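You operate a simulated robot arm through the tools that you are given. There is no shell and no other tool.

You are at the controls of a simulated robot arm. One attempt, no reset.

TASK
Stir bottle 95 on fast until the dye is even, then stand it on the colour meter and cover it.
Fine: switch the stirrer off again. Set down upright: what you pick out.

The check looks at the end state, three seconds after you hand in, the way a careful person would. Anything else that was tipped, shoved, dropped, spilled or broken makes it a failure. A push-on lid holds only when it is set on centred and level and pressed home; a screw cap is set on level and turned clockwise until tight.

THE ROBOT
A 7-joint arm with a three-finger gripper, fixed in place. Base frame: the origin is at the foot of the arm, x ahead of it, y to its left, z up; the work surface is at about z = 0.86. Readings come in m, degrees, newtons and seconds.
With the tool pointing down near the work surface it reaches from about 0.46 to 0.92 m from the base axis. Its first joint turns from -166.0 to 166.0 degrees. Payload 2.69 kg.
The TCP is the grasp point between the finger pads, 0.029 m short of the fingertips. In the tool frame z runs along the fingers and y along their closing line. Largest opening 0.12 m; the body of the gripper starts 0.078 m behind the TCP.
Orientation is that of the tool frame in the base frame, as a unit quaternion [w, x, y, z]. With the fingers straight down and closing along the base's y, the tool's x points along the base's -x, its y along +y and its z along -z.

THE INTERFACE
- The arm moves only by the tool apply_moves. Its argument "plan" is a list that holds one entry, the list of rows, each a list of 7 numbers: the shift along the base's x, y, z in m, then the turn, a rotation vector about the base's x, y, z in degrees, then the opening, from 0 (shut) to 1 (fully open). In form: [[[x, y, z, ax, ay, az, fingers], ...]]. A call has 1 to 20 rows; each row shifts and turns the commanded pose from where the row before left it. Each row takes 0.2 s and may step no farther than 0.05 m and 8.6 degrees from the row before; otherwise, or with a gripper value out of range, the whole call is refused. A pose out of reach is approached as far as the arm can. The call stops where the force on the tool passes 40 N (or 10 N more than at its start, if that is more) or the arm is blocked; 0.2 s more then pass. Each finger halts on what it meets, pressing with about 28 N; the grip force reading is that of the motor and also rises with nothing between the fingers. The clock runs only during rows and for 0.2 s after the last one: add rows that do not move to give the fingers time. The reply holds the time, the measured pose of the TCP, the force on the tool along the base axes, the opening and the grip force, in the units named above and with some noise, with the torque about the TCP (base axes, N m) and any sound that the robot's microphone picked up.
- Cameras (640 x 400 px; columns grow to the right, rows downward): "scene" is fixed at [0.0515, -0.6511, 1.4269]; the picture's right is [0.68, -0.73, 0.00], its down [-0.27, -0.25, -0.93] and it looks along [0.68, 0.63, -0.37] (base axes); focal length 370 px, centre (320, 200). "wrist" rides on the gripper at [0.063, 0, -0.104] in the tool frame; the picture's right is [0.00, 1.00, 0.00], its down [-0.83, 0.00, -0.56] and it looks along [-0.56, 0.00, 0.83] (tool axes); focal length 275 px, centre (320, 200). There is no depth. A picture from a camera that has moved, and an enlarged one, comes with that camera's place and axes in the base frame and with its lens.
- grab_frame(camera): a new picture of that camera. The clock stands still meanwhile.
- slide_trunk(by): slides the trunk up (or, below 0, down) by that many m; the arm rides with it, the base frame stays. It gives what a move gives, with no picture.
- enlarge(camera, box): a new picture of the part [left, top, right, bottom] of that camera's present view, enlarged. The clock stands still meanwhile.
- close_job(): hands the job in; it is judged then, once.

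Places have to be worked out from the pictures, the camera data and where the tool is seen. Open the gripper and draw the arm clear of the work before you hand the job in, unless the task says otherwise.

The tools are called after "Request:" as name(argument=value, ...) on one line, values as JSON. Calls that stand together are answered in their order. apply_moves: Moves the arm, as the interface text tells. Its arguments: {"type":"object","properties":{"plan":{"type":"array"}},"required":["plan"]} The other tools are called the same way: slide_trunk (by) slides the trunk up or down; grab_frame (camera) takes a picture; enlarge (camera, box) takes an enlarged picture of a part of a camera's view; close_job () hands the job in.

At the start:

```text
t: 0.0
eef_pos: [0.4965, -0.0161, 1.1071]
tool_rot: [0.001, 0.0, 1.0, 0.0]
force: [0.3, 1.0, 0.4]
moment: [0.02, -0.03, 0.0]
opening: 0.1198
gripper_force: 0.0
trunk travel left (down, up): [-0.575, 0.038]
```

scene: 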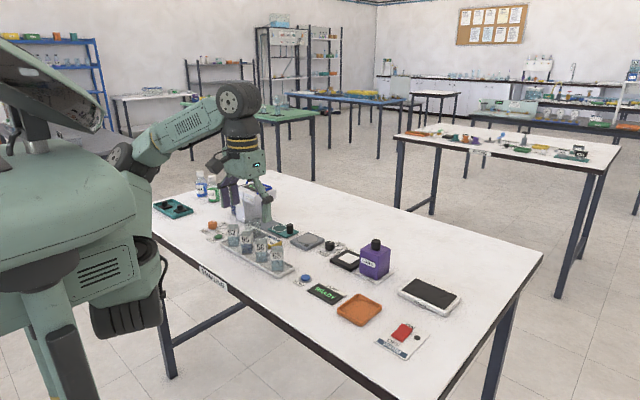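
wrist: 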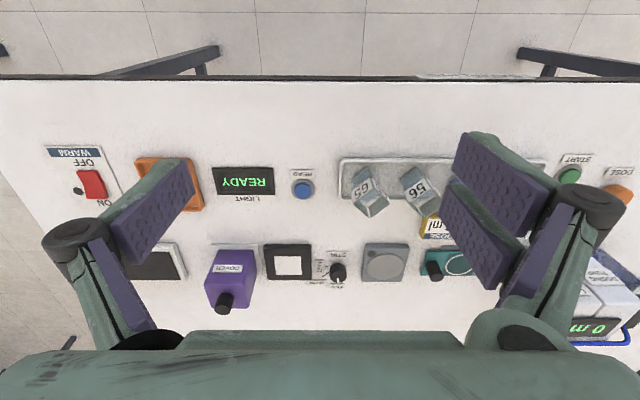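

I'll start by looking closely at the work surface from both cameras before moving.

Request:
enlarge(camera="scene", box=[180, 180, 340, 280])

Request:
enlarge(camera="scene", box=[280, 220, 480, 345])

Request:
enlarge(camera="wrist", box=[320, 130, 640, 330])

Request:
enlarge(camera="wrist", box=[40, 130, 360, 330])

```text
4.00 times, centred on (260, 230) of scene
camera zoom: at [0.0515, -0.6511, 1.4269], right [0.68, -0.73, 0.0], down [-0.27, -0.25, -0.93], along [0.68, 0.63, -0.37], focal length 1479 px, centre (560, 80)
```

zoom: 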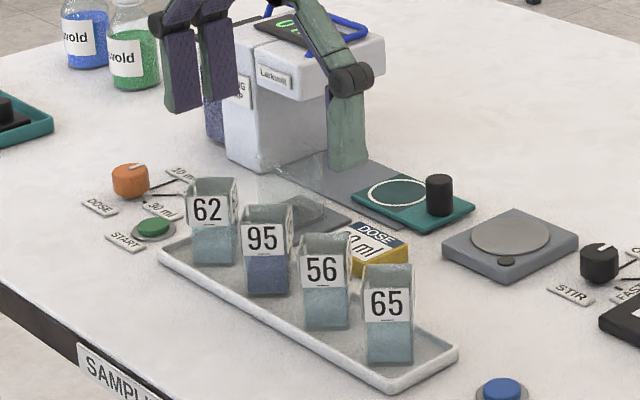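

```text
3.20 times, centred on (380, 282) of scene
camera zoom: at [0.0515, -0.6511, 1.4269], right [0.68, -0.73, 0.0], down [-0.27, -0.25, -0.93], along [0.68, 0.63, -0.37], focal length 1184 px, centre (128, -64)
```

zoom: 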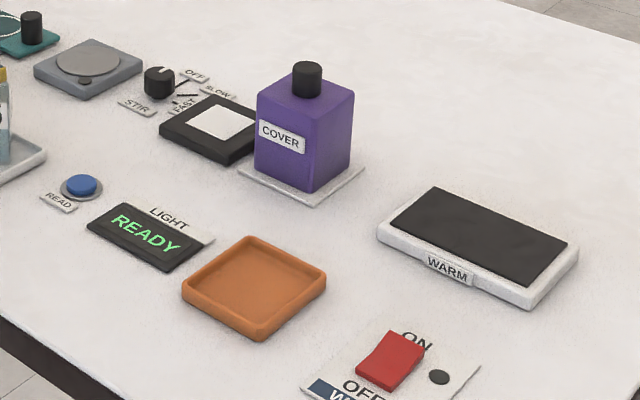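

```text
2.00 times, centred on (480, 230) of wrist
camera zoom: at [0.4341, -0.0153, 1.2111], right [0.0, 1.0, 0.0], down [0.83, 0.0, 0.56], along [0.56, 0.0, -0.83], focal length 551 px, centre (0, 140)
```

zoom: 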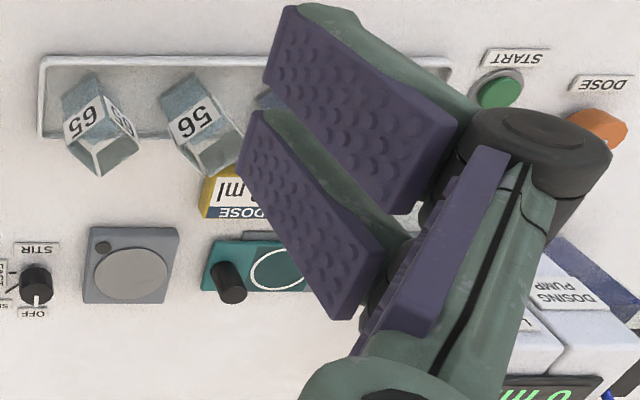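

```text
2.00 times, centred on (200, 230) of wrist
camera zoom: at [0.4341, -0.0153, 1.2111], right [0.0, 1.0, 0.0], down [0.83, 0.0, 0.56], along [0.56, 0.0, -0.83], focal length 551 px, centre (560, 140)
```

zoom: 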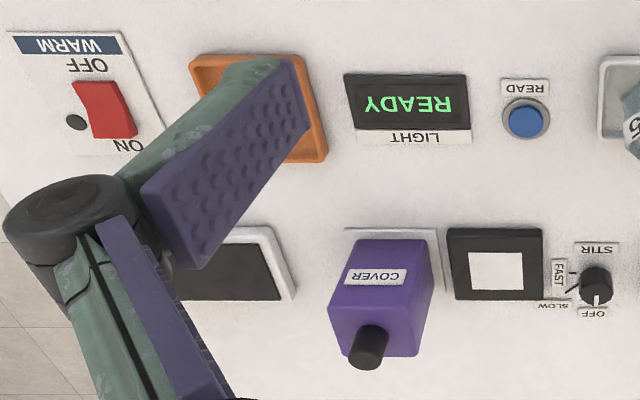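

The tray holds four square bottles near x≈0.61, spaced about 0.07 m along y, and 95 is at y≈0.175. I'll move over toward bottle 95 at the present height to look at it squarely with the wrist camera.

Request:
apply_moves(plan=[[[0, 0.045, 0.01, 0, 0, 0, 1], [0, 0.045, 0.01, 0, 0, 0, 1], [0, 0.045, 0.01, 0, 0, 0, 1], [0, 0.045, 0.01, 0, 0, 0, 1], [0, 0.01, 0, 0, 0, 0, 1]]])

```text
t: 0.9
eef_pos: [0.5234, 0.101, 1.1269]
tool_rot: [-0.005, 0.096, 0.994, -0.047]
force: [0.0, 0.1, 0.2]
moment: [0.03, -0.05, 0.05]
opening: 0.1199
gripper_force: 0.1
trunk travel left (down, up): [-0.575, 0.038]
stopped in row 4: the arm was blocked; the commanded pose is now the measured one
```

The arm reported being blocked with no force and a turned tool, so I'll look before going on.

Request:
grab_frame(camera="scene")

Request:
grab_frame(camera="wrist")

```text
taken
```

scene: 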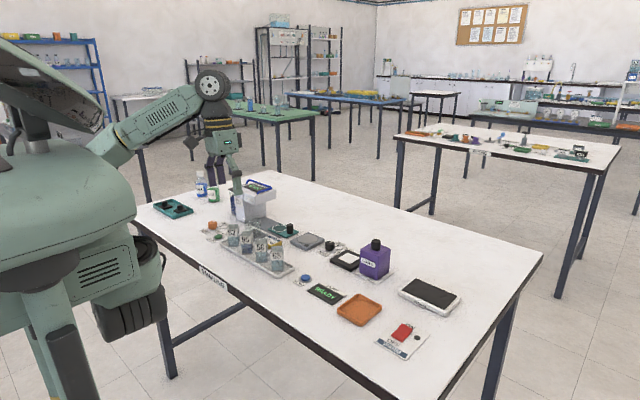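

```text
taken
camera wrist: at [0.4631, 0.1224, 1.2313], right [0.19, 0.98, -0.1], down [0.83, -0.1, 0.55], along [0.53, -0.18, -0.83], focal length 275 px, centre (320, 200)
```

wrist: 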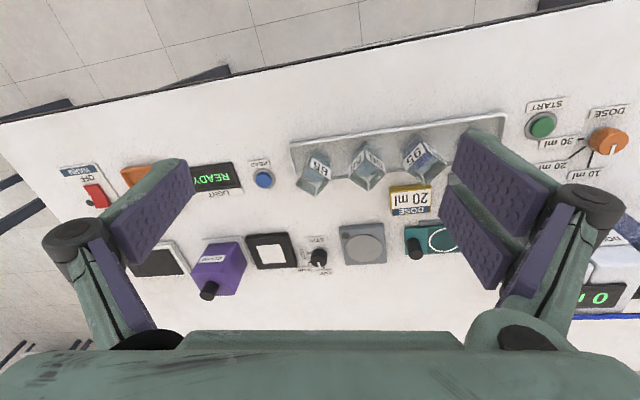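

The view is clear of contact: it looks like an inner reach limit rather than a collision. I'll move outward (+x) while undoing the tilt and yaw.

Request:
apply_moves(plan=[[[0.02, 0, 0, 1.8, -0.2, 3.7, 1], [0.02, 0, 0, 1.8, -0.2, 3.7, 1], [0.02, 0, 0, 1.8, -0.2, 3.6, 1], [0, 0, 0, 0, 0, 0, 1]]])

```text
t: 1.9
eef_pos: [0.5836, 0.1003, 1.1268]
tool_rot: [-0.002, 0.001, 1.0, -0.001]
force: [0.6, 0.6, 0.6]
moment: [0.02, 0.06, 0.01]
opening: 0.1197
gripper_force: 0.1
trunk travel left (down, up): [-0.575, 0.038]
```

Orientation is level again. I'll take a wrist view of the bottles from here.

Request:
grab_frame(camera="wrist")

Request:
enlarge(camera="scene", box=[215, 215, 305, 275])

Request:
enlarge(camera="scene", box=[285, 220, 375, 280])

Request:
enlarge(camera="scene", box=[335, 230, 425, 290])

```text
taken
camera wrist: at [0.5204, 0.1013, 1.2312], right [0.0, 1.0, 0.0], down [0.83, 0.0, 0.55], along [0.55, 0.0, -0.83], focal length 275 px, centre (320, 200)
```

wrist: 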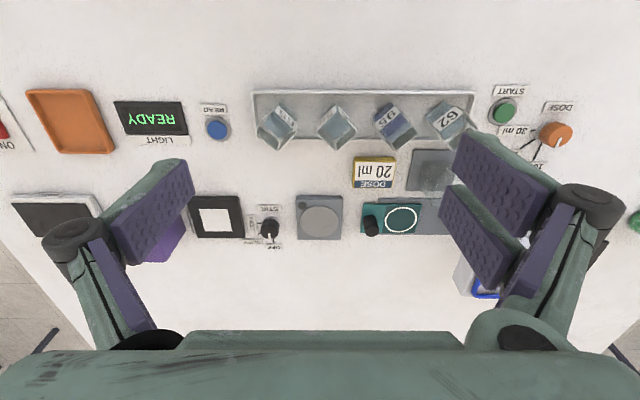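

```text
6.67 times, centred on (260, 245) of scene
camera zoom: at [0.0515, -0.6511, 1.4269], right [0.68, -0.73, 0.0], down [-0.27, -0.25, -0.93], along [0.68, 0.63, -0.37], focal length 2466 px, centre (720, -100)
```

zoom: 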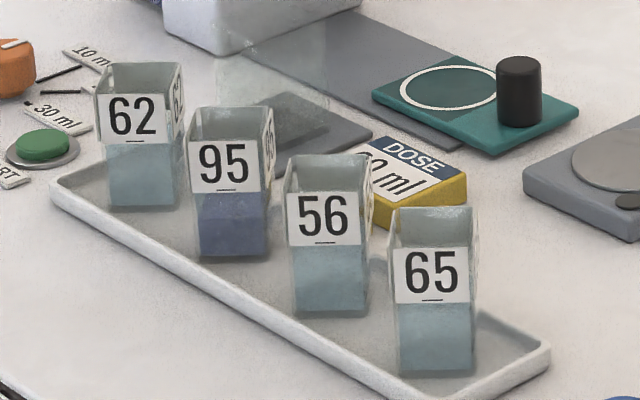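

```text
6.67 times, centred on (330, 250) of scene
camera zoom: at [0.0515, -0.6511, 1.4269], right [0.68, -0.73, 0.0], down [-0.27, -0.25, -0.93], along [0.68, 0.63, -0.37], focal length 2466 px, centre (253, -133)
```

zoom: 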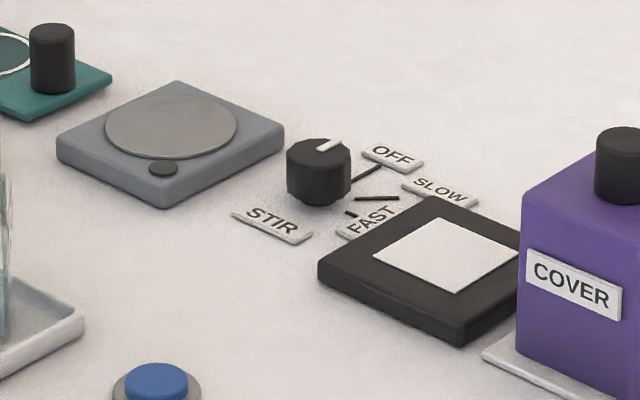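

```text
6.67 times, centred on (380, 260) of scene
camera zoom: at [0.0515, -0.6511, 1.4269], right [0.68, -0.73, 0.0], down [-0.27, -0.25, -0.93], along [0.68, 0.63, -0.37], focal length 2466 px, centre (-80, -200)
```

zoom: 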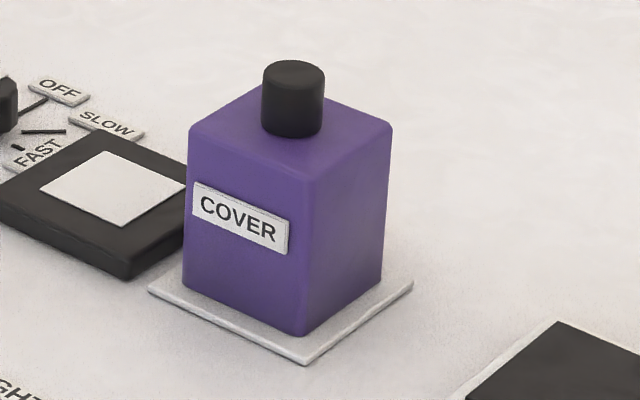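

The bottles are turned relative to the tray. I'll enlarge the wrist picture around bottle 95 to measure its top corners.

Request:
enlarge(camera="wrist", box=[315, 80, 475, 180])

Request:
enlarge(camera="wrist", box=[180, 170, 340, 270])

```text
4.00 times, centred on (395, 130) of wrist
camera zoom: at [0.5204, 0.1013, 1.2312], right [0.0, 1.0, 0.0], down [0.83, 0.0, 0.55], along [0.55, 0.0, -0.83], focal length 1101 px, centre (20, 480)
```

zoom: 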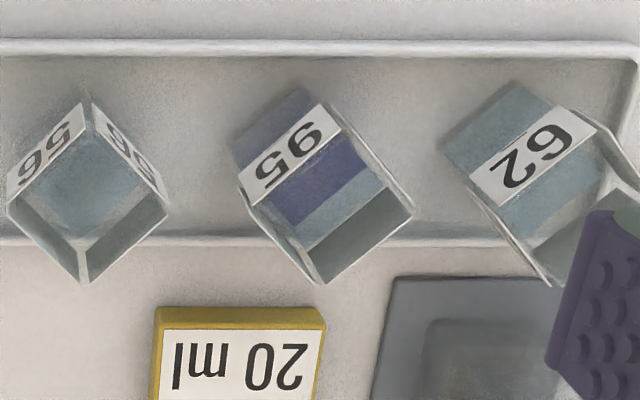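

```text
4.00 times, centred on (260, 220) of wrist
camera zoom: at [0.5204, 0.1013, 1.2312], right [0.0, 1.0, 0.0], down [0.83, 0.0, 0.55], along [0.55, 0.0, -0.83], focal length 1101 px, centre (560, 120)
```

zoom: 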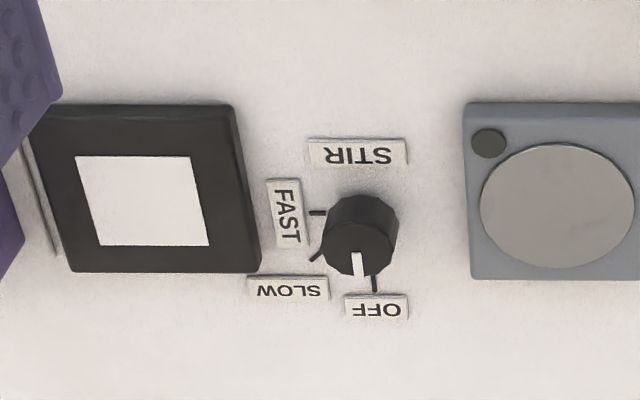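

Bottle 95 appears to be about 0.03 m square, turned about 45°, near (0.628, 0.189), with its rim near z≈0.935. I'll yaw the tool +45° so the fingers line up with its faces, and go closer for a better look.

Request:
apply_moves(plan=[[[0.003, 0.01, -0.008, 0, 0, 7.5, 1], [0.003, 0.01, -0.008, 0, 0, 7.5, 1], [0.003, 0.01, -0.008, 0, 0, 7.5, 1], [0.003, 0.01, -0.008, 0, 0, 7.5, 1], [0.003, 0.01, -0.008, 0, 0, 7.5, 1], [0.002, 0.01, -0.007, 0, 0, 7.5, 1], [0, 0, 0, 0, 0, 0, 1]]])

Request:
grab_frame(camera="wrist")

```text
t: 3.5
eef_pos: [0.6005, 0.1603, 1.0824]
tool_rot: [-0.001, -0.383, 0.924, 0.003]
force: [-0.3, 1.3, -0.1]
moment: [0.01, -0.01, 0.01]
opening: 0.1202
gripper_force: 0.1
trunk travel left (down, up): [-0.575, 0.038]
```

```text
taken
camera wrist: at [0.5555, 0.1149, 1.1859], right [-0.71, 0.7, 0.01], down [0.59, 0.59, 0.56], along [0.39, 0.4, -0.83], focal length 275 px, centre (320, 200)
```

wrist: 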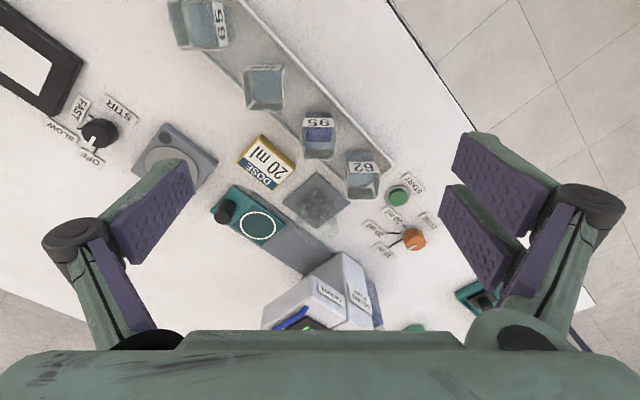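

The bottle's faces now look nearly aligned with the picture axes. I'll enlarge this to measure its rim and yaw.

Request:
enlarge(camera="wrist", box=[270, 90, 398, 170])

Request:
enlarge(camera="wrist", box=[60, 80, 284, 220])

```text
5.00 times, centred on (334, 130) of wrist
camera zoom: at [0.5555, 0.1149, 1.1859], right [-0.71, 0.7, 0.01], down [0.59, 0.59, 0.56], along [0.39, 0.4, -0.83], focal length 1376 px, centre (250, 550)
```

zoom: 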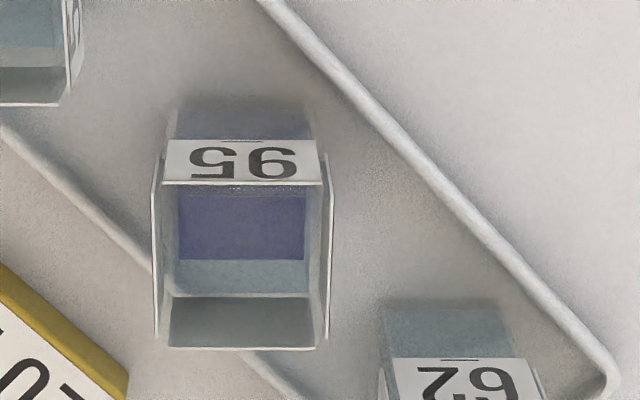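

```text
2.86 times, centred on (172, 150) of wrist
camera zoom: at [0.5555, 0.1149, 1.1859], right [-0.71, 0.7, 0.01], down [0.59, 0.59, 0.56], along [0.39, 0.4, -0.83], focal length 786 px, centre (743, 343)
```

zoom: 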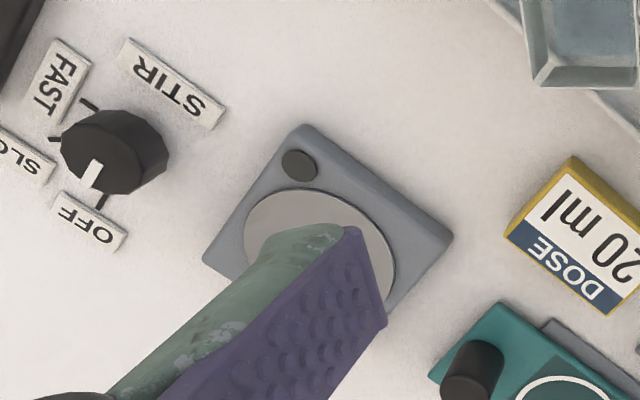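

Rim centre works out near (0.634, 0.191) with rim height about z≈0.92 and yaw matching the tool. I'll move above the bottle at z=1.00 with the fingers narrowed to 0.065 m, and check again.

Request:
apply_moves(plan=[[[0.0084, 0.0077, -0.0206, 0, 0, 0, 0.54], [0.0084, 0.0077, -0.0206, 0, 0, 0, 0.54], [0.0084, 0.0077, -0.0206, 0, 0, 0, 0.54], [0.0083, 0.0076, -0.0206, 0, 0, 0, 0.54], [0, 0, 0, 0, 0, 0, 0.54]]])

Request:
grab_frame(camera="wrist")

Request:
enlarge(camera="scene", box=[205, 200, 315, 280])

```text
t: 4.8
eef_pos: [0.6322, 0.1924, 0.9986]
tool_rot: [-0.001, -0.383, 0.924, 0.002]
force: [0.2, 0.1, 0.0]
moment: [-0.04, 0.01, 0.0]
opening: 0.0647
gripper_force: 0.1
trunk travel left (down, up): [-0.575, 0.038]
```

```text
taken
camera wrist: at [0.5891, 0.1464, 1.1031], right [-0.71, 0.7, 0.01], down [0.59, 0.59, 0.56], along [0.39, 0.4, -0.83], focal length 275 px, centre (320, 200)
```

wrist: 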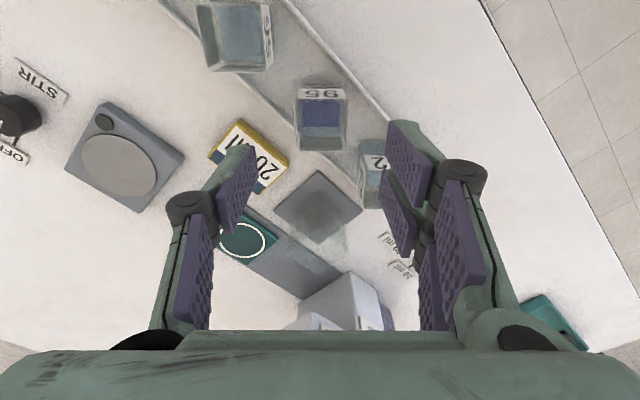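

```text
5.00 times, centred on (260, 240) of scene
camera zoom: at [0.0515, -0.6511, 1.4269], right [0.68, -0.73, 0.0], down [-0.27, -0.25, -0.93], along [0.68, 0.63, -0.37], focal length 1849 px, centre (620, 0)
```

zoom: 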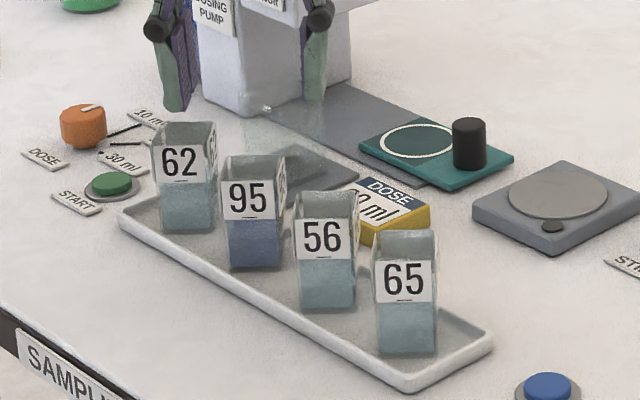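

The fingers appear centred over 95 from the scene camera. I'll enlarge the wrist view to check forward and lateral alignment.

Request:
enlarge(camera="wrist", box=[256, 60, 416, 160])

Request:
enlarge(camera="wrist", box=[40, 80, 200, 220])

```text
4.00 times, centred on (336, 110) of wrist
camera zoom: at [0.5891, 0.1464, 1.1031], right [-0.71, 0.7, 0.01], down [0.59, 0.59, 0.56], along [0.39, 0.4, -0.83], focal length 1101 px, centre (256, 560)
```

zoom: 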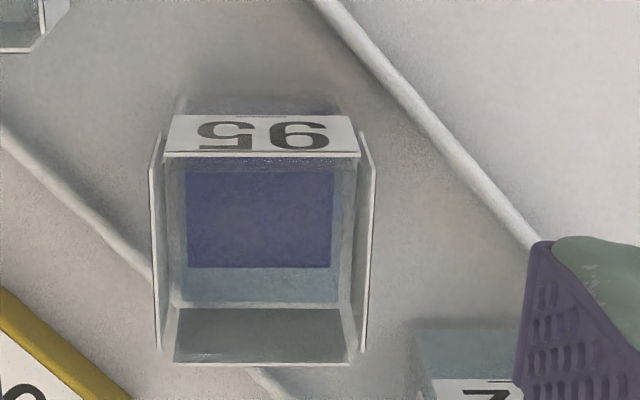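

```text
2.86 times, centred on (120, 150) of wrist
camera zoom: at [0.5891, 0.1464, 1.1031], right [-0.71, 0.7, 0.01], down [0.59, 0.59, 0.56], along [0.39, 0.4, -0.83], focal length 786 px, centre (891, 343)
```

zoom: 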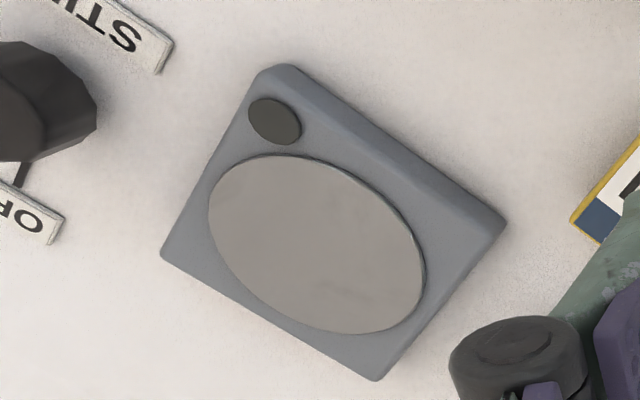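

Triangulating the two views puts the rim at z≈0.929 and its centre at about (0.631, 0.189), a few mm from my current TCP. I'll correct by (−1, −3) mm, go down to TCP z≈0.908 and close gently.

Request:
apply_moves(plan=[[[-0.0011, -0.0032, -0.015, 0, 0, 0, 0.54], [0, 0, -0.02, 0, 0, 0, 0.54], [0, 0, -0.02, 0, 0, 0, 0.54], [0, 0, -0.02, 0, 0, 0, 0.54], [0, 0, -0.0156, 0, 0, 0, 0.54], [0, 0, 0, 0, 0, 0, 0.54]]])

Request:
grab_frame(camera="wrist")

Request:
enlarge(camera="scene", box=[205, 200, 315, 280])

```text
t: 6.2
eef_pos: [0.631, 0.1884, 0.9076]
tool_rot: [-0.001, -0.382, 0.924, 0.003]
force: [1.0, 0.2, -0.4]
moment: [0.0, 0.03, 0.02]
opening: 0.0647
gripper_force: 0.1
trunk travel left (down, up): [-0.575, 0.038]
```

```text
taken
camera wrist: at [0.5878, 0.1432, 1.0124], right [-0.71, 0.7, 0.01], down [0.59, 0.59, 0.56], along [0.39, 0.4, -0.83], focal length 275 px, centre (320, 200)
```

wrist: 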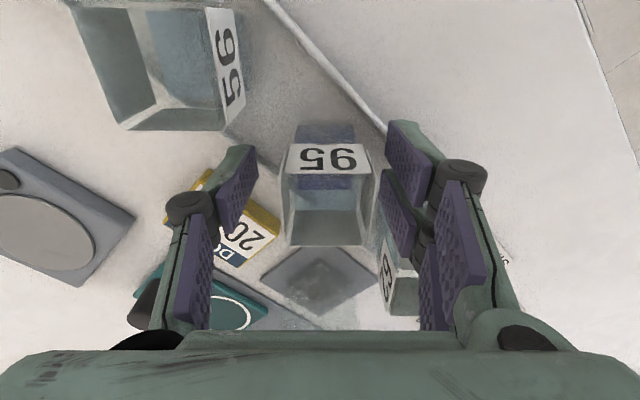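

```text
5.00 times, centred on (260, 240) of scene
camera zoom: at [0.0515, -0.6511, 1.4269], right [0.68, -0.73, 0.0], down [-0.27, -0.25, -0.93], along [0.68, 0.63, -0.37], focal length 1849 px, centre (620, 0)
```

zoom: 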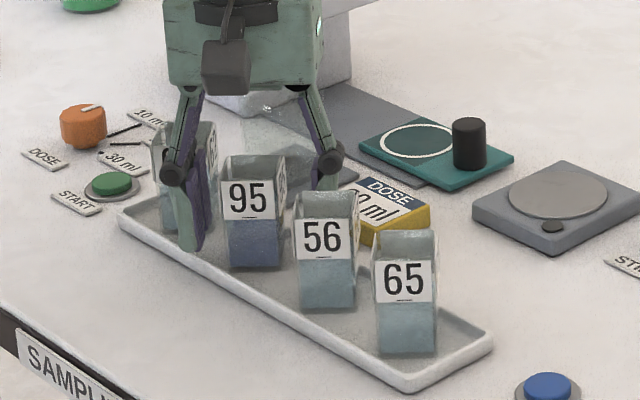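

The bottle sits between the fingers with clearance all round and the neighbours are untouched. Closing now.

Request:
apply_moves(plan=[[[0, 0, 0, 0, 0, 0, 0.4], [0, 0, 0, 0, 0, 0, 0.2], [0, 0, 0, 0, 0, 0, 0.1], [0, 0, 0, 0, 0, 0, 0.1], [0, 0, 0, 0, 0, 0, 0.1]]])

```text
t: 7.3
eef_pos: [0.632, 0.1885, 0.9098]
tool_rot: [-0.002, -0.383, 0.924, 0.003]
force: [-0.4, 1.0, 0.7]
moment: [0.01, -0.01, 0.05]
opening: 0.0331
gripper_force: 28.0
trunk travel left (down, up): [-0.575, 0.038]
```

Gripped at 33 mm width with 28 N. Lifting straight up 0.10 m slowly.

Request:
apply_moves(plan=[[[0, 0, 0.006, 0, 0, 0, 0.1], [0, 0, 0.012, 0, 0, 0, 0.1], [0, 0, 0.016, 0, 0, 0, 0.1], [0, 0, 0.018, 0, 0, 0, 0.1], [0, 0, 0.018, 0, 0, 0, 0.1], [0, 0, 0.014, 0, 0, 0, 0.1], [0, 0, 0.01, 0, 0, 0, 0.1], [0, 0, 0.006, 0, 0, 0, 0.1]]])

Request:
enlarge(camera="scene", box=[205, 180, 345, 280])

Request:
grab_frame(camera="wrist")

```text
t: 9.2
eef_pos: [0.6319, 0.188, 1.0085]
tool_rot: [-0.002, -0.383, 0.924, 0.004]
force: [-0.3, 0.6, -1.6]
moment: [-0.01, -0.02, 0.01]
opening: 0.0332
gripper_force: 28.0
trunk travel left (down, up): [-0.575, 0.038]
```

```text
4.00 times, centred on (275, 230) of scene
camera zoom: at [0.0515, -0.6511, 1.4269], right [0.68, -0.73, 0.0], down [-0.27, -0.25, -0.93], along [0.68, 0.63, -0.37], focal length 1479 px, centre (500, 80)
```

zoom: 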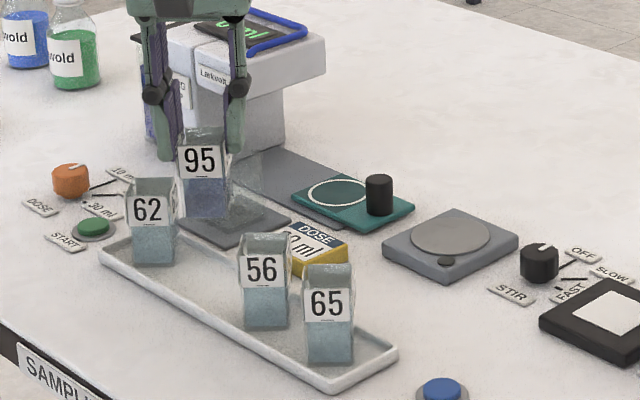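

```text
taken
camera wrist: at [0.5881, 0.1428, 1.1128], right [-0.71, 0.7, 0.01], down [0.59, 0.59, 0.56], along [0.39, 0.4, -0.83], focal length 275 px, centre (320, 200)
```

wrist: 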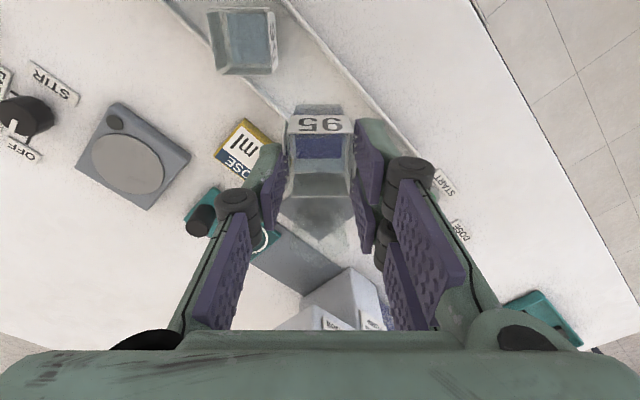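

The bottle is held upright and free of the tray. I see something faintly transparent near the grey plate; I'll check it and the stirrer before moving across.

Request:
enlarge(camera="wrist", box=[70, 90, 294, 230])

Request:
enlarge(camera="scene", box=[225, 190, 305, 240])

Request:
enlarge(camera="wrist", box=[240, 180, 400, 330])

```text
2.86 times, centred on (182, 160) of wrist
camera zoom: at [0.5881, 0.1428, 1.1128], right [-0.71, 0.7, 0.01], down [0.59, 0.59, 0.56], along [0.39, 0.4, -0.83], focal length 786 px, centre (714, 314)
```

zoom: 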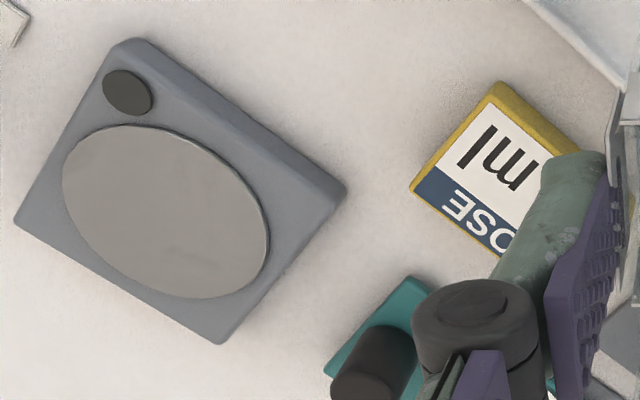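

```text
8.00 times, centred on (265, 215) of scene
camera zoom: at [0.0515, -0.6511, 1.4269], right [0.68, -0.73, 0.0], down [-0.27, -0.25, -0.93], along [0.68, 0.63, -0.37], focal length 2959 px, centre (760, 80)
```

zoom: 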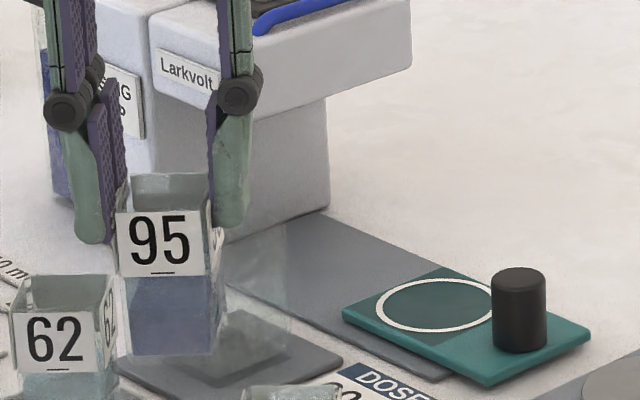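

```text
2.67 times, centred on (320, 255) of wrist
camera zoom: at [0.5881, 0.1428, 1.1128], right [-0.71, 0.7, 0.01], down [0.59, 0.59, 0.56], along [0.39, 0.4, -0.83], focal length 734 px, centre (320, 53)
```

zoom: 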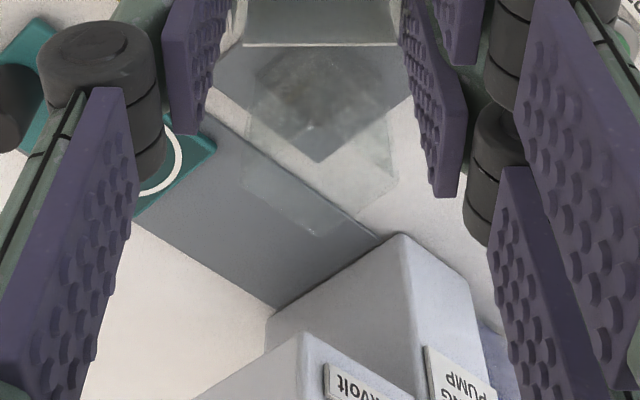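

There's a clear empty vessel on the grey plate near (0.71, 0.26), out of my path. The stirrer disc appears to be near (0.80, 0.098) at z≈0.873; I'll move part-way with the bottle level to measure it from closer.

Request:
apply_moves(plan=[[[0.006, -0.003, 0, 0, 0, 0, 0.1], [0.012, -0.007, 0, 0, 0, 0, 0.1], [0.017, -0.01, 0, 0, 0, 0, 0.1], [0.018, -0.01, 0, 0, 0, 0, 0.1], [0.017, -0.009, 0, 0, 0, 0, 0.1], [0.012, -0.006, 0, 0, 0, 0, 0.1], [0.006, -0.003, 0, 0, 0, 0, 0.1]]])

Request:
grab_frame(camera="wrist")

Request:
enlarge(camera="wrist", box=[150, 70, 310, 170])

```text
t: 10.8
eef_pos: [0.7204, 0.1391, 1.0073]
tool_rot: [-0.001, -0.383, 0.924, 0.003]
force: [-0.3, -0.8, -0.3]
moment: [-0.01, 0.02, 0.0]
opening: 0.0332
gripper_force: 27.9
trunk travel left (down, up): [-0.575, 0.038]
```

```text
taken
camera wrist: at [0.6762, 0.0946, 1.1124], right [-0.71, 0.7, 0.01], down [0.59, 0.59, 0.56], along [0.39, 0.4, -0.83], focal length 275 px, centre (320, 200)
```

wrist: 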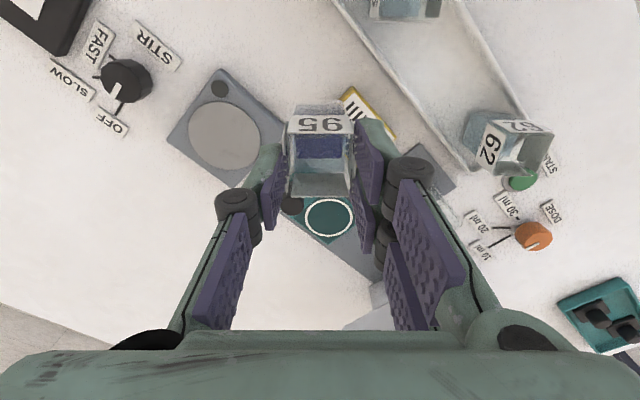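

```text
4.00 times, centred on (230, 120) of wrist
camera zoom: at [0.6762, 0.0946, 1.1124], right [-0.71, 0.7, 0.01], down [0.59, 0.59, 0.56], along [0.39, 0.4, -0.83], focal length 1101 px, centre (680, 520)
```

zoom: 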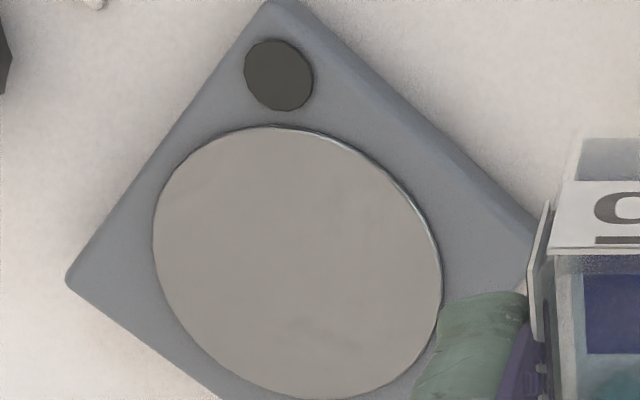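

Triangulation of the disc gives centre (0.801, 0.098), z≈0.874. Moving the bottle above it, then lowering part way.

Request:
apply_moves(plan=[[[0.006, -0.003, 0, 0, 0, 0, 0.1], [0.012, -0.006, 0, 0, 0, 0, 0.1], [0.016, -0.008, 0, 0, 0, 0, 0.1], [0.016, -0.008, 0, 0, 0, 0, 0.1], [0.016, -0.008, 0, 0, 0, 0, 0.1], [0.01, -0.006, 0, 0, 0, 0, 0.1], [0.0046, -0.0024, -0.005, 0, 0, 0, 0.1], [0, 0, -0.012, 0, 0, 0, 0.1], [0, 0, -0.016, 0, 0, 0, 0.1], [0, 0, -0.016, 0, 0, 0, 0.1], [0, 0, -0.012, 0, 0, 0, 0.1], [0, 0, -0.008, 0, 0, 0, 0.1], [0, 0, -0.004, 0, 0, 0, 0.1]]])

Request:
grab_frame(camera="wrist")

Request:
enlarge(camera="scene", box=[260, 190, 360, 265])

```text
t: 13.6
eef_pos: [0.8, 0.0975, 0.9376]
tool_rot: [0.0, -0.383, 0.924, 0.002]
force: [0.4, 1.4, 20.8]
moment: [0.07, -0.02, 0.0]
opening: 0.0335
gripper_force: 27.8
trunk travel left (down, up): [-0.575, 0.038]
```

```text
taken
camera wrist: at [0.7554, 0.0527, 1.0418], right [-0.71, 0.7, 0.01], down [0.59, 0.59, 0.56], along [0.39, 0.4, -0.83], focal length 275 px, centre (320, 200)
```

wrist: 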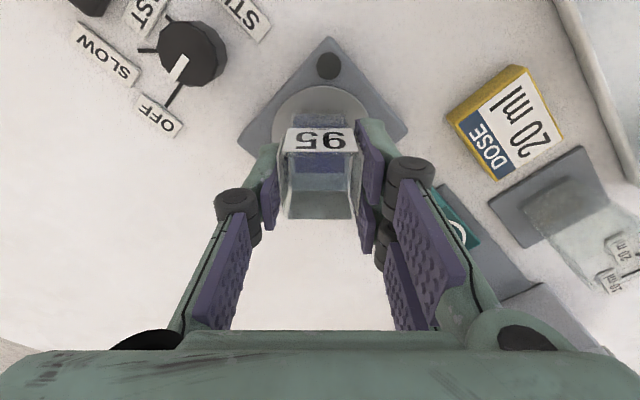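

```text
5.33 times, centred on (310, 228) of scene
camera zoom: at [0.0515, -0.6511, 1.4269], right [0.68, -0.73, 0.0], down [-0.27, -0.25, -0.93], along [0.68, 0.63, -0.37], focal length 1973 px, centre (373, 53)
```

zoom: 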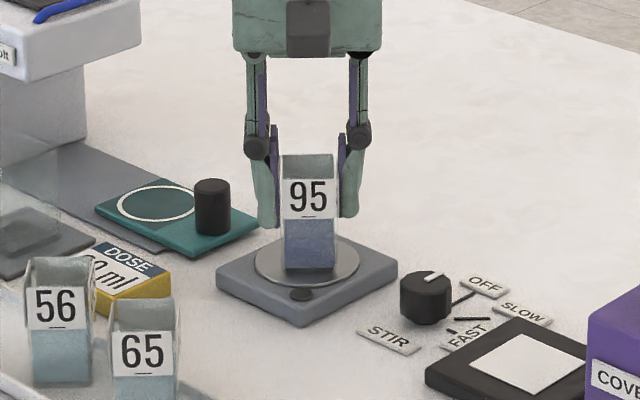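

The bottle has already touched the disc (20.8 N up), and pictures show it slid a little lower in the grip earlier; it stands centred on the disc. I'll relieve the press by rising 4 mm, then check the reading before opening.

Request:
apply_moves(plan=[[[0, 0, 0.002, 0, 0, 0, 0.1], [0, 0, 0.0015, 0, 0, 0, 0.1]]])

```text
t: 14.2
eef_pos: [0.8005, 0.0968, 0.9378]
tool_rot: [-0.003, -0.383, 0.924, 0.002]
force: [-0.3, -1.2, 2.1]
moment: [-0.03, 0.01, 0.03]
opening: 0.0329
gripper_force: 27.8
trunk travel left (down, up): [-0.575, 0.038]
```

The press is down to about 2 N, so the bottle is resting on the disc. Opening the fingers now to 0.07 m without moving.

Request:
apply_moves(plan=[[[0, 0, 0, 0, 0, 0, 0.35], [0, 0, 0, 0, 0, 0, 0.45], [0, 0, 0, 0, 0, 0, 0.58], [0, 0, 0, 0, 0, 0, 0.58]]])

Request:
grab_frame(camera="wrist")

Request:
enlarge(camera="scene", box=[260, 190, 360, 265])

```text
t: 15.2
eef_pos: [0.8011, 0.0976, 0.9397]
tool_rot: [-0.002, -0.383, 0.924, 0.003]
force: [-0.5, -0.4, 0.6]
moment: [0.01, -0.04, -0.04]
opening: 0.0694
gripper_force: 0.1
trunk travel left (down, up): [-0.575, 0.038]
```

```text
taken
camera wrist: at [0.7567, 0.053, 1.0436], right [-0.71, 0.7, 0.01], down [0.59, 0.59, 0.56], along [0.39, 0.4, -0.83], focal length 275 px, centre (320, 200)
```

wrist: 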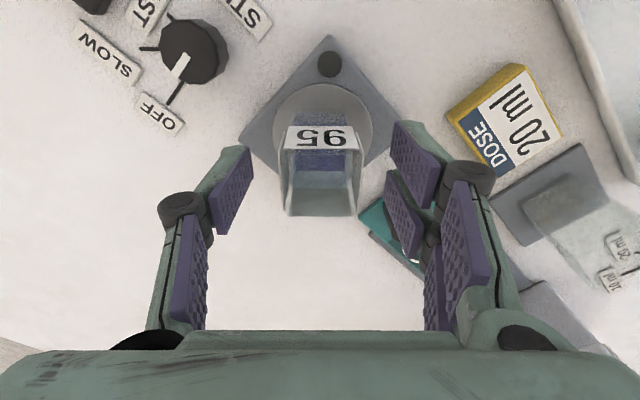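

```text
5.33 times, centred on (310, 228) of scene
camera zoom: at [0.0515, -0.6511, 1.4269], right [0.68, -0.73, 0.0], down [-0.27, -0.25, -0.93], along [0.68, 0.63, -0.37], focal length 1973 px, centre (373, 53)
```

zoom: 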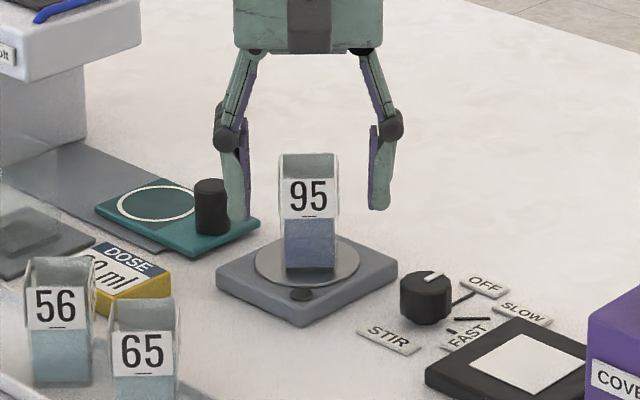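

Bottle 95 stands free and upright on the disc. I'll rise well above it, then move over the STIR knob (about (0.81, 0.018)) and look.

Request:
apply_moves(plan=[[[0, 0, 0.01, 0, 0, 0, 0.58], [0, 0, 0.02, 0, 0, 0, 0.58], [0, 0, 0.03, 0, 0, 0, 0.58], [0, 0, 0.02, 0, 0, 0, 0.58], [0.004, -0.02, 0, 0, 0, 0, 0.58], [0.004, -0.03, 0, 0, 0, 0, 0.58], [0.003, -0.03, 0, 0, 0, 0, 0.58], [0, 0, 0, 0, 0, 0, 0.58]]])

Request:
grab_frame(camera="wrist")

Request:
enlarge(camera="wrist", box=[240, 60, 400, 160])

```text
t: 16.9
eef_pos: [0.8122, 0.0166, 1.0191]
tool_rot: [-0.001, -0.383, 0.924, 0.003]
force: [-0.1, 0.2, 0.0]
moment: [0.03, 0.0, 0.02]
opening: 0.0694
gripper_force: 0.0
trunk travel left (down, up): [-0.575, 0.038]
```

```text
taken
camera wrist: at [0.7673, -0.0274, 1.123], right [-0.71, 0.7, 0.01], down [0.59, 0.59, 0.56], along [0.39, 0.4, -0.83], focal length 275 px, centre (320, 200)
```

wrist: 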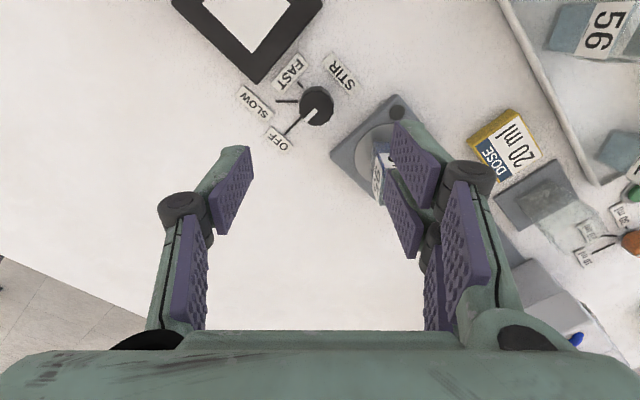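

```text
4.00 times, centred on (320, 110) of wrist
camera zoom: at [0.7673, -0.0274, 1.123], right [-0.71, 0.7, 0.01], down [0.59, 0.59, 0.56], along [0.39, 0.4, -0.83], focal length 1101 px, centre (320, 560)
```

zoom: 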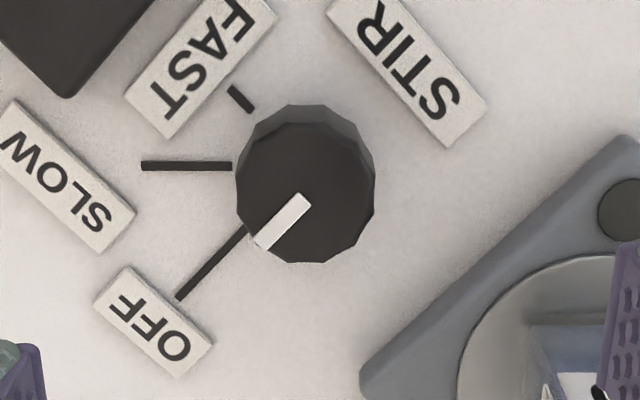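

The knob centre works out to (0.817, 0.0175), top z≈0.883, pointer at OFF (+x); SLOW is 45° and FAST 90° clockwise seen from above. I'll narrow the fingers, centre over the knob and go down to TCP z≈0.897.

Request:
apply_moves(plan=[[[0.0048, 0.0009, -0.01, 0, 0, 0, 0.45], [0, 0, -0.02, 0, 0, 0, 0.45], [0, 0, -0.02, 0, 0, 0, 0.45], [0, 0, -0.02, 0, 0, 0, 0.45], [0, 0, -0.02, 0, 0, 0, 0.45], [0, 0, -0.012, 0, 0, 0, 0.45], [0, 0, 0, 0, 0, 0, 0.45]]])

Request:
grab_frame(camera="wrist")

Request:
enlarge(camera="scene", box=[280, 190, 380, 265])

```text
t: 18.6
eef_pos: [0.8169, 0.0192, 0.917]
tool_rot: [-0.002, -0.382, 0.924, 0.004]
force: [-0.8, 0.7, -0.4]
moment: [-0.02, -0.02, 0.0]
opening: 0.0542
gripper_force: 0.1
trunk travel left (down, up): [-0.575, 0.038]
```

```text
taken
camera wrist: at [0.772, -0.0257, 1.0212], right [-0.71, 0.7, 0.01], down [0.59, 0.59, 0.56], along [0.39, 0.4, -0.83], focal length 275 px, centre (320, 200)
```

wrist: 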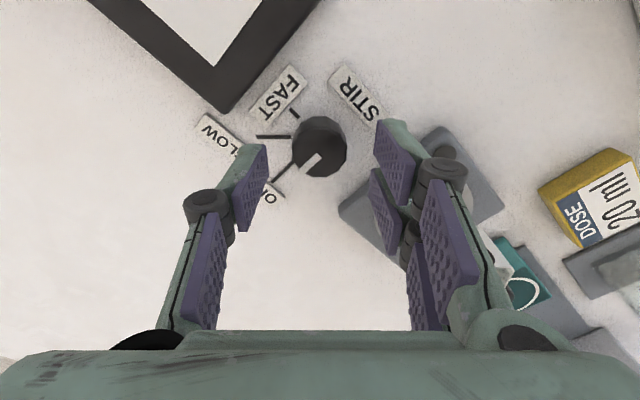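

```text
5.33 times, centred on (330, 228) of scene
camera zoom: at [0.0515, -0.6511, 1.4269], right [0.68, -0.73, 0.0], down [-0.27, -0.25, -0.93], along [0.68, 0.63, -0.37], focal length 1973 px, centre (267, 53)
```

zoom: 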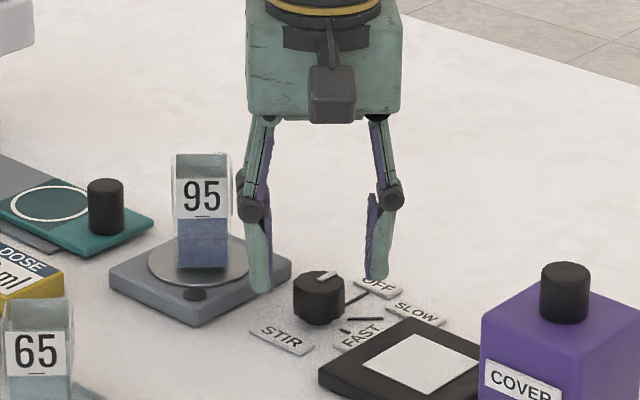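

The fingers straddle the knob evenly. Descending the remaining 21 mm.

Request:
apply_moves(plan=[[[0, 0, -0.009, 0, 0, 0, 0.45], [0, 0, -0.008, 0, 0, 0, 0.45], [0, 0, -0.004, 0, 0, 0, 0.45], [0, 0, 0, 0, 0, 0, 0.45]]])

Request:
enlarge(camera="scene", box=[280, 190, 380, 265])

Request:
grab_frame(camera="wrist")

```text
t: 19.6
eef_pos: [0.8168, 0.0193, 0.8966]
tool_rot: [-0.001, -0.383, 0.924, 0.002]
force: [-0.6, -1.0, 0.8]
moment: [-0.01, -0.01, -0.04]
opening: 0.0537
gripper_force: 0.1
trunk travel left (down, up): [-0.575, 0.038]
```

```text
5.33 times, centred on (330, 228) of scene
camera zoom: at [0.0515, -0.6511, 1.4269], right [0.68, -0.73, 0.0], down [-0.27, -0.25, -0.93], along [0.68, 0.63, -0.37], focal length 1973 px, centre (267, 53)
```

zoom: 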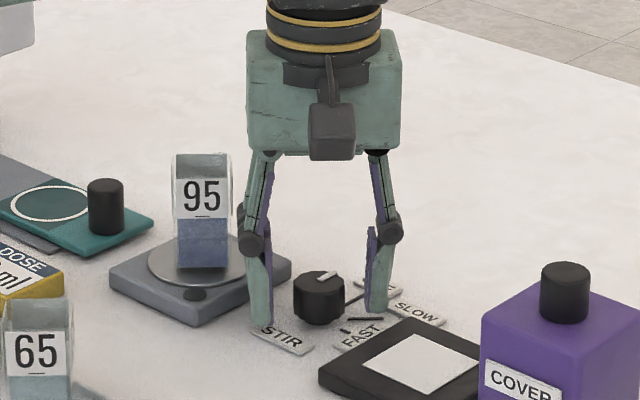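

```text
taken
camera wrist: at [0.7721, -0.0259, 1.0], right [-0.71, 0.7, 0.01], down [0.59, 0.59, 0.56], along [0.39, 0.4, -0.83], focal length 275 px, centre (320, 200)
```

wrist: 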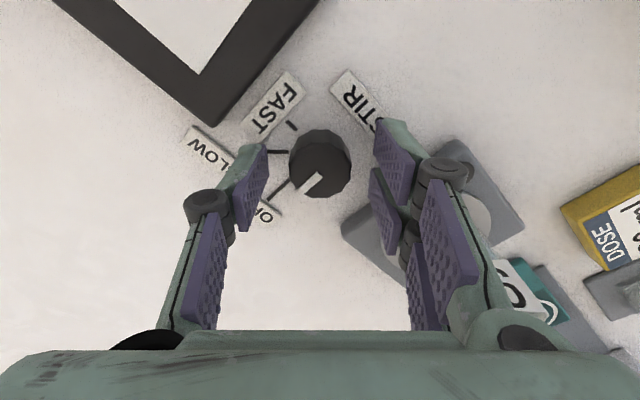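

Well centred with no contact force. Closing on the knob.

Request:
apply_moves(plan=[[[0, 0, 0, 0, 0, 0, 0.3], [0, 0, 0, 0, 0, 0, 0.15], [0, 0, 0, 0, 0, 0, 0.1], [0, 0, 0, 0, 0, 0, 0.1]]])

```text
t: 20.6
eef_pos: [0.8162, 0.019, 0.8952]
tool_rot: [-0.001, -0.382, 0.924, 0.004]
force: [1.1, 0.4, -0.6]
moment: [-0.01, -0.08, -0.04]
opening: 0.0289
gripper_force: 36.5
trunk travel left (down, up): [-0.575, 0.038]
```

Knob gripped (29 mm). Turning clockwise 45° first and checking.

Request:
apply_moves(plan=[[[0, 0, 0, 0, 0, -7.5, 0.1], [0, 0, 0, 0, 0, -7.5, 0.1], [0, 0, 0, 0, 0, -7.5, 0.1], [0, 0, 0, 0, 0, -7.5, 0.1], [0, 0, 0, 0, 0, -7.5, 0.1], [0, 0, 0, 0, 0, -7.5, 0.1]]])

Request:
grab_frame(camera="wrist")

Request:
enlarge(camera="scene", box=[280, 190, 380, 265])

```text
t: 21.9
eef_pos: [0.8175, 0.0194, 0.8965]
tool_rot: [-0.001, 0.002, 1.0, 0.003]
force: [5.2, -9.4, -0.7]
moment: [-0.13, 0.39, 0.0]
opening: 0.0288
gripper_force: 44.9
trunk travel left (down, up): [-0.575, 0.038]
```

```text
taken
camera wrist: at [0.7534, 0.0176, 1.0001], right [0.0, 1.0, 0.01], down [0.83, 0.0, 0.56], along [0.56, 0.0, -0.83], focal length 275 px, centre (320, 200)
```

wrist: 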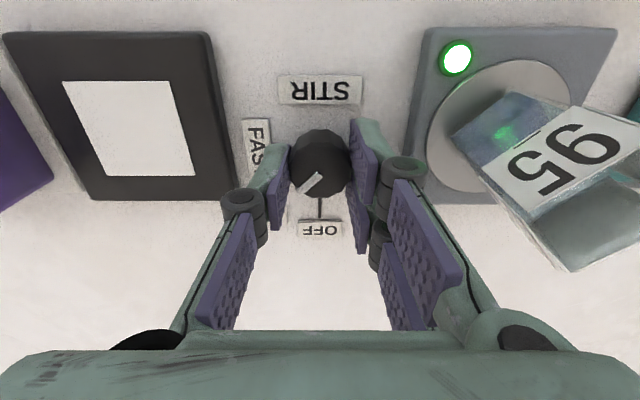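

```text
5.33 times, centred on (330, 228) of scene
camera zoom: at [0.0515, -0.6511, 1.4269], right [0.68, -0.73, 0.0], down [-0.27, -0.25, -0.93], along [0.68, 0.63, -0.37], focal length 1973 px, centre (267, 53)
```

zoom: 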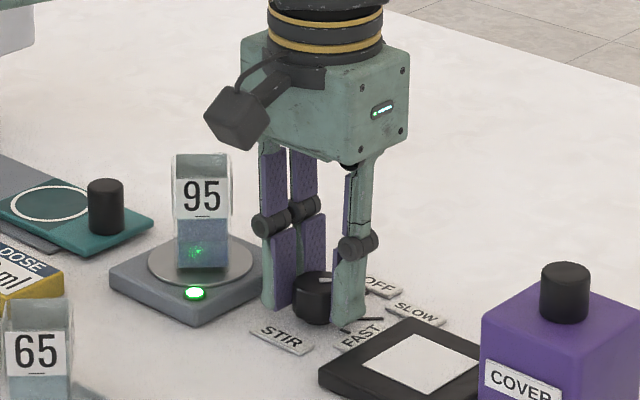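

The stirrer lamp lit green and the knob points to SLOW. Continuing another 45° clockwise to FAST.

Request:
apply_moves(plan=[[[0, 0, 0, 0, 0, -7.5, 0.1], [0, 0, 0, 0, 0, -7.5, 0.1], [0, 0, 0, 0, 0, -7.5, 0.1], [0, 0, 0, 0, 0, -7.5, 0.1], [0, 0, 0, 0, 0, -7.5, 0.1], [0, 0, 0, 0, 0, -7.5, 0.1]]])

Request:
grab_frame(camera="wrist")

Request:
enlarge(camera="scene", box=[280, 190, 380, 265])

```text
t: 23.4
eef_pos: [0.8152, 0.0179, 0.8956]
tool_rot: [0.0, 0.259, 0.966, 0.002]
force: [1.0, -20.3, -2.0]
moment: [-0.7, -0.15, 0.05]
opening: 0.0289
gripper_force: 45.3
out of reach, approached as far as the arm can: row 5, 6
trunk travel left (down, up): [-0.575, 0.038]
```

```text
taken
camera wrist: at [0.7612, 0.0483, 1.0001], right [0.5, 0.87, 0.01], down [0.72, -0.42, 0.56], along [0.48, -0.27, -0.83], focal length 275 px, centre (320, 200)
```

wrist: 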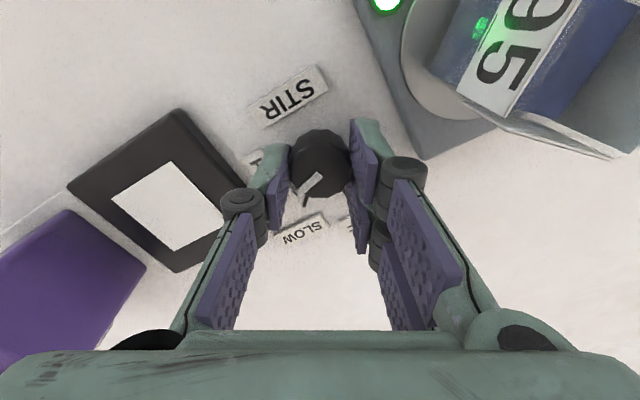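

```text
5.33 times, centred on (330, 228) of scene
camera zoom: at [0.0515, -0.6511, 1.4269], right [0.68, -0.73, 0.0], down [-0.27, -0.25, -0.93], along [0.68, 0.63, -0.37], focal length 1973 px, centre (267, 53)
```

zoom: 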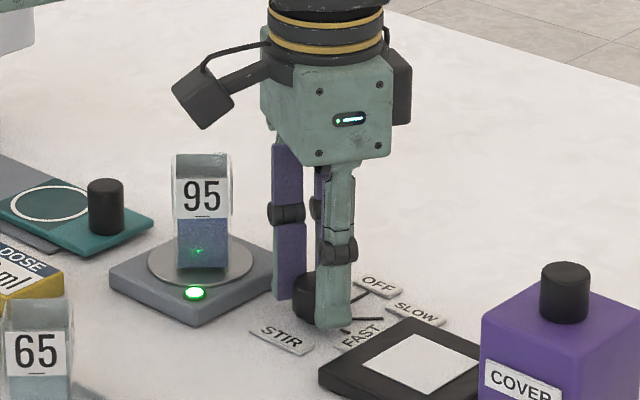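

The wrist ran out of travel at −30° yaw, leaving the knob at about 75°, short of FAST. I'll open, turn the empty gripper back and look.

Request:
apply_moves(plan=[[[0, 0, 0, 0, 0, 0, 0.3], [0, 0, 0, 0, 0, 0, 0.38], [0, 0, 0, 0, 0, 0, 0.38]]])

Request:
apply_moves(plan=[[[0, 0, 0, 0, 0, 7.5, 0.38], [0, 0, 0, 0, 0, 7.5, 0.38], [0, 0, 0, 0, 0, 7.5, 0.38], [0, 0, 0, 0, 0, 7.5, 0.38]]])

Request:
grab_frame(camera="wrist")

```text
t: 24.1
eef_pos: [0.8174, 0.0192, 0.8965]
tool_rot: [0.001, 0.258, 0.966, 0.003]
force: [-0.6, 0.3, 0.0]
moment: [-0.03, 0.01, -0.01]
opening: 0.0457
gripper_force: 0.0
trunk travel left (down, up): [-0.575, 0.038]
```

```text
t: 25.1
eef_pos: [0.8172, 0.0187, 0.8971]
tool_rot: [-0.001, -0.001, 1.0, 0.004]
force: [0.3, -0.7, 0.5]
moment: [-0.02, 0.0, 0.05]
opening: 0.0457
gripper_force: 0.0
trunk travel left (down, up): [-0.575, 0.038]
```

```text
taken
camera wrist: at [0.753, 0.0183, 1.0003], right [-0.01, 1.0, 0.01], down [0.83, 0.0, 0.56], along [0.56, 0.01, -0.83], focal length 275 px, centre (320, 200)
```

wrist: 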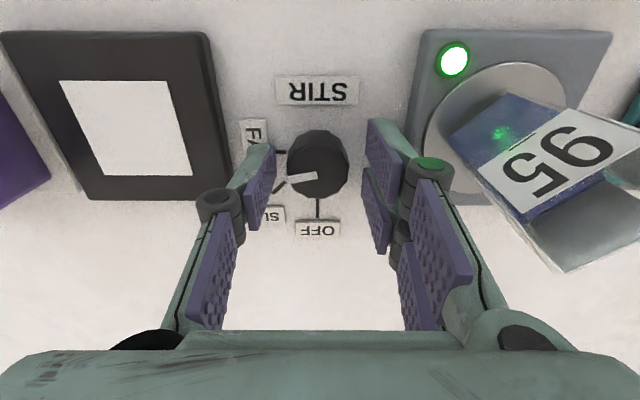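

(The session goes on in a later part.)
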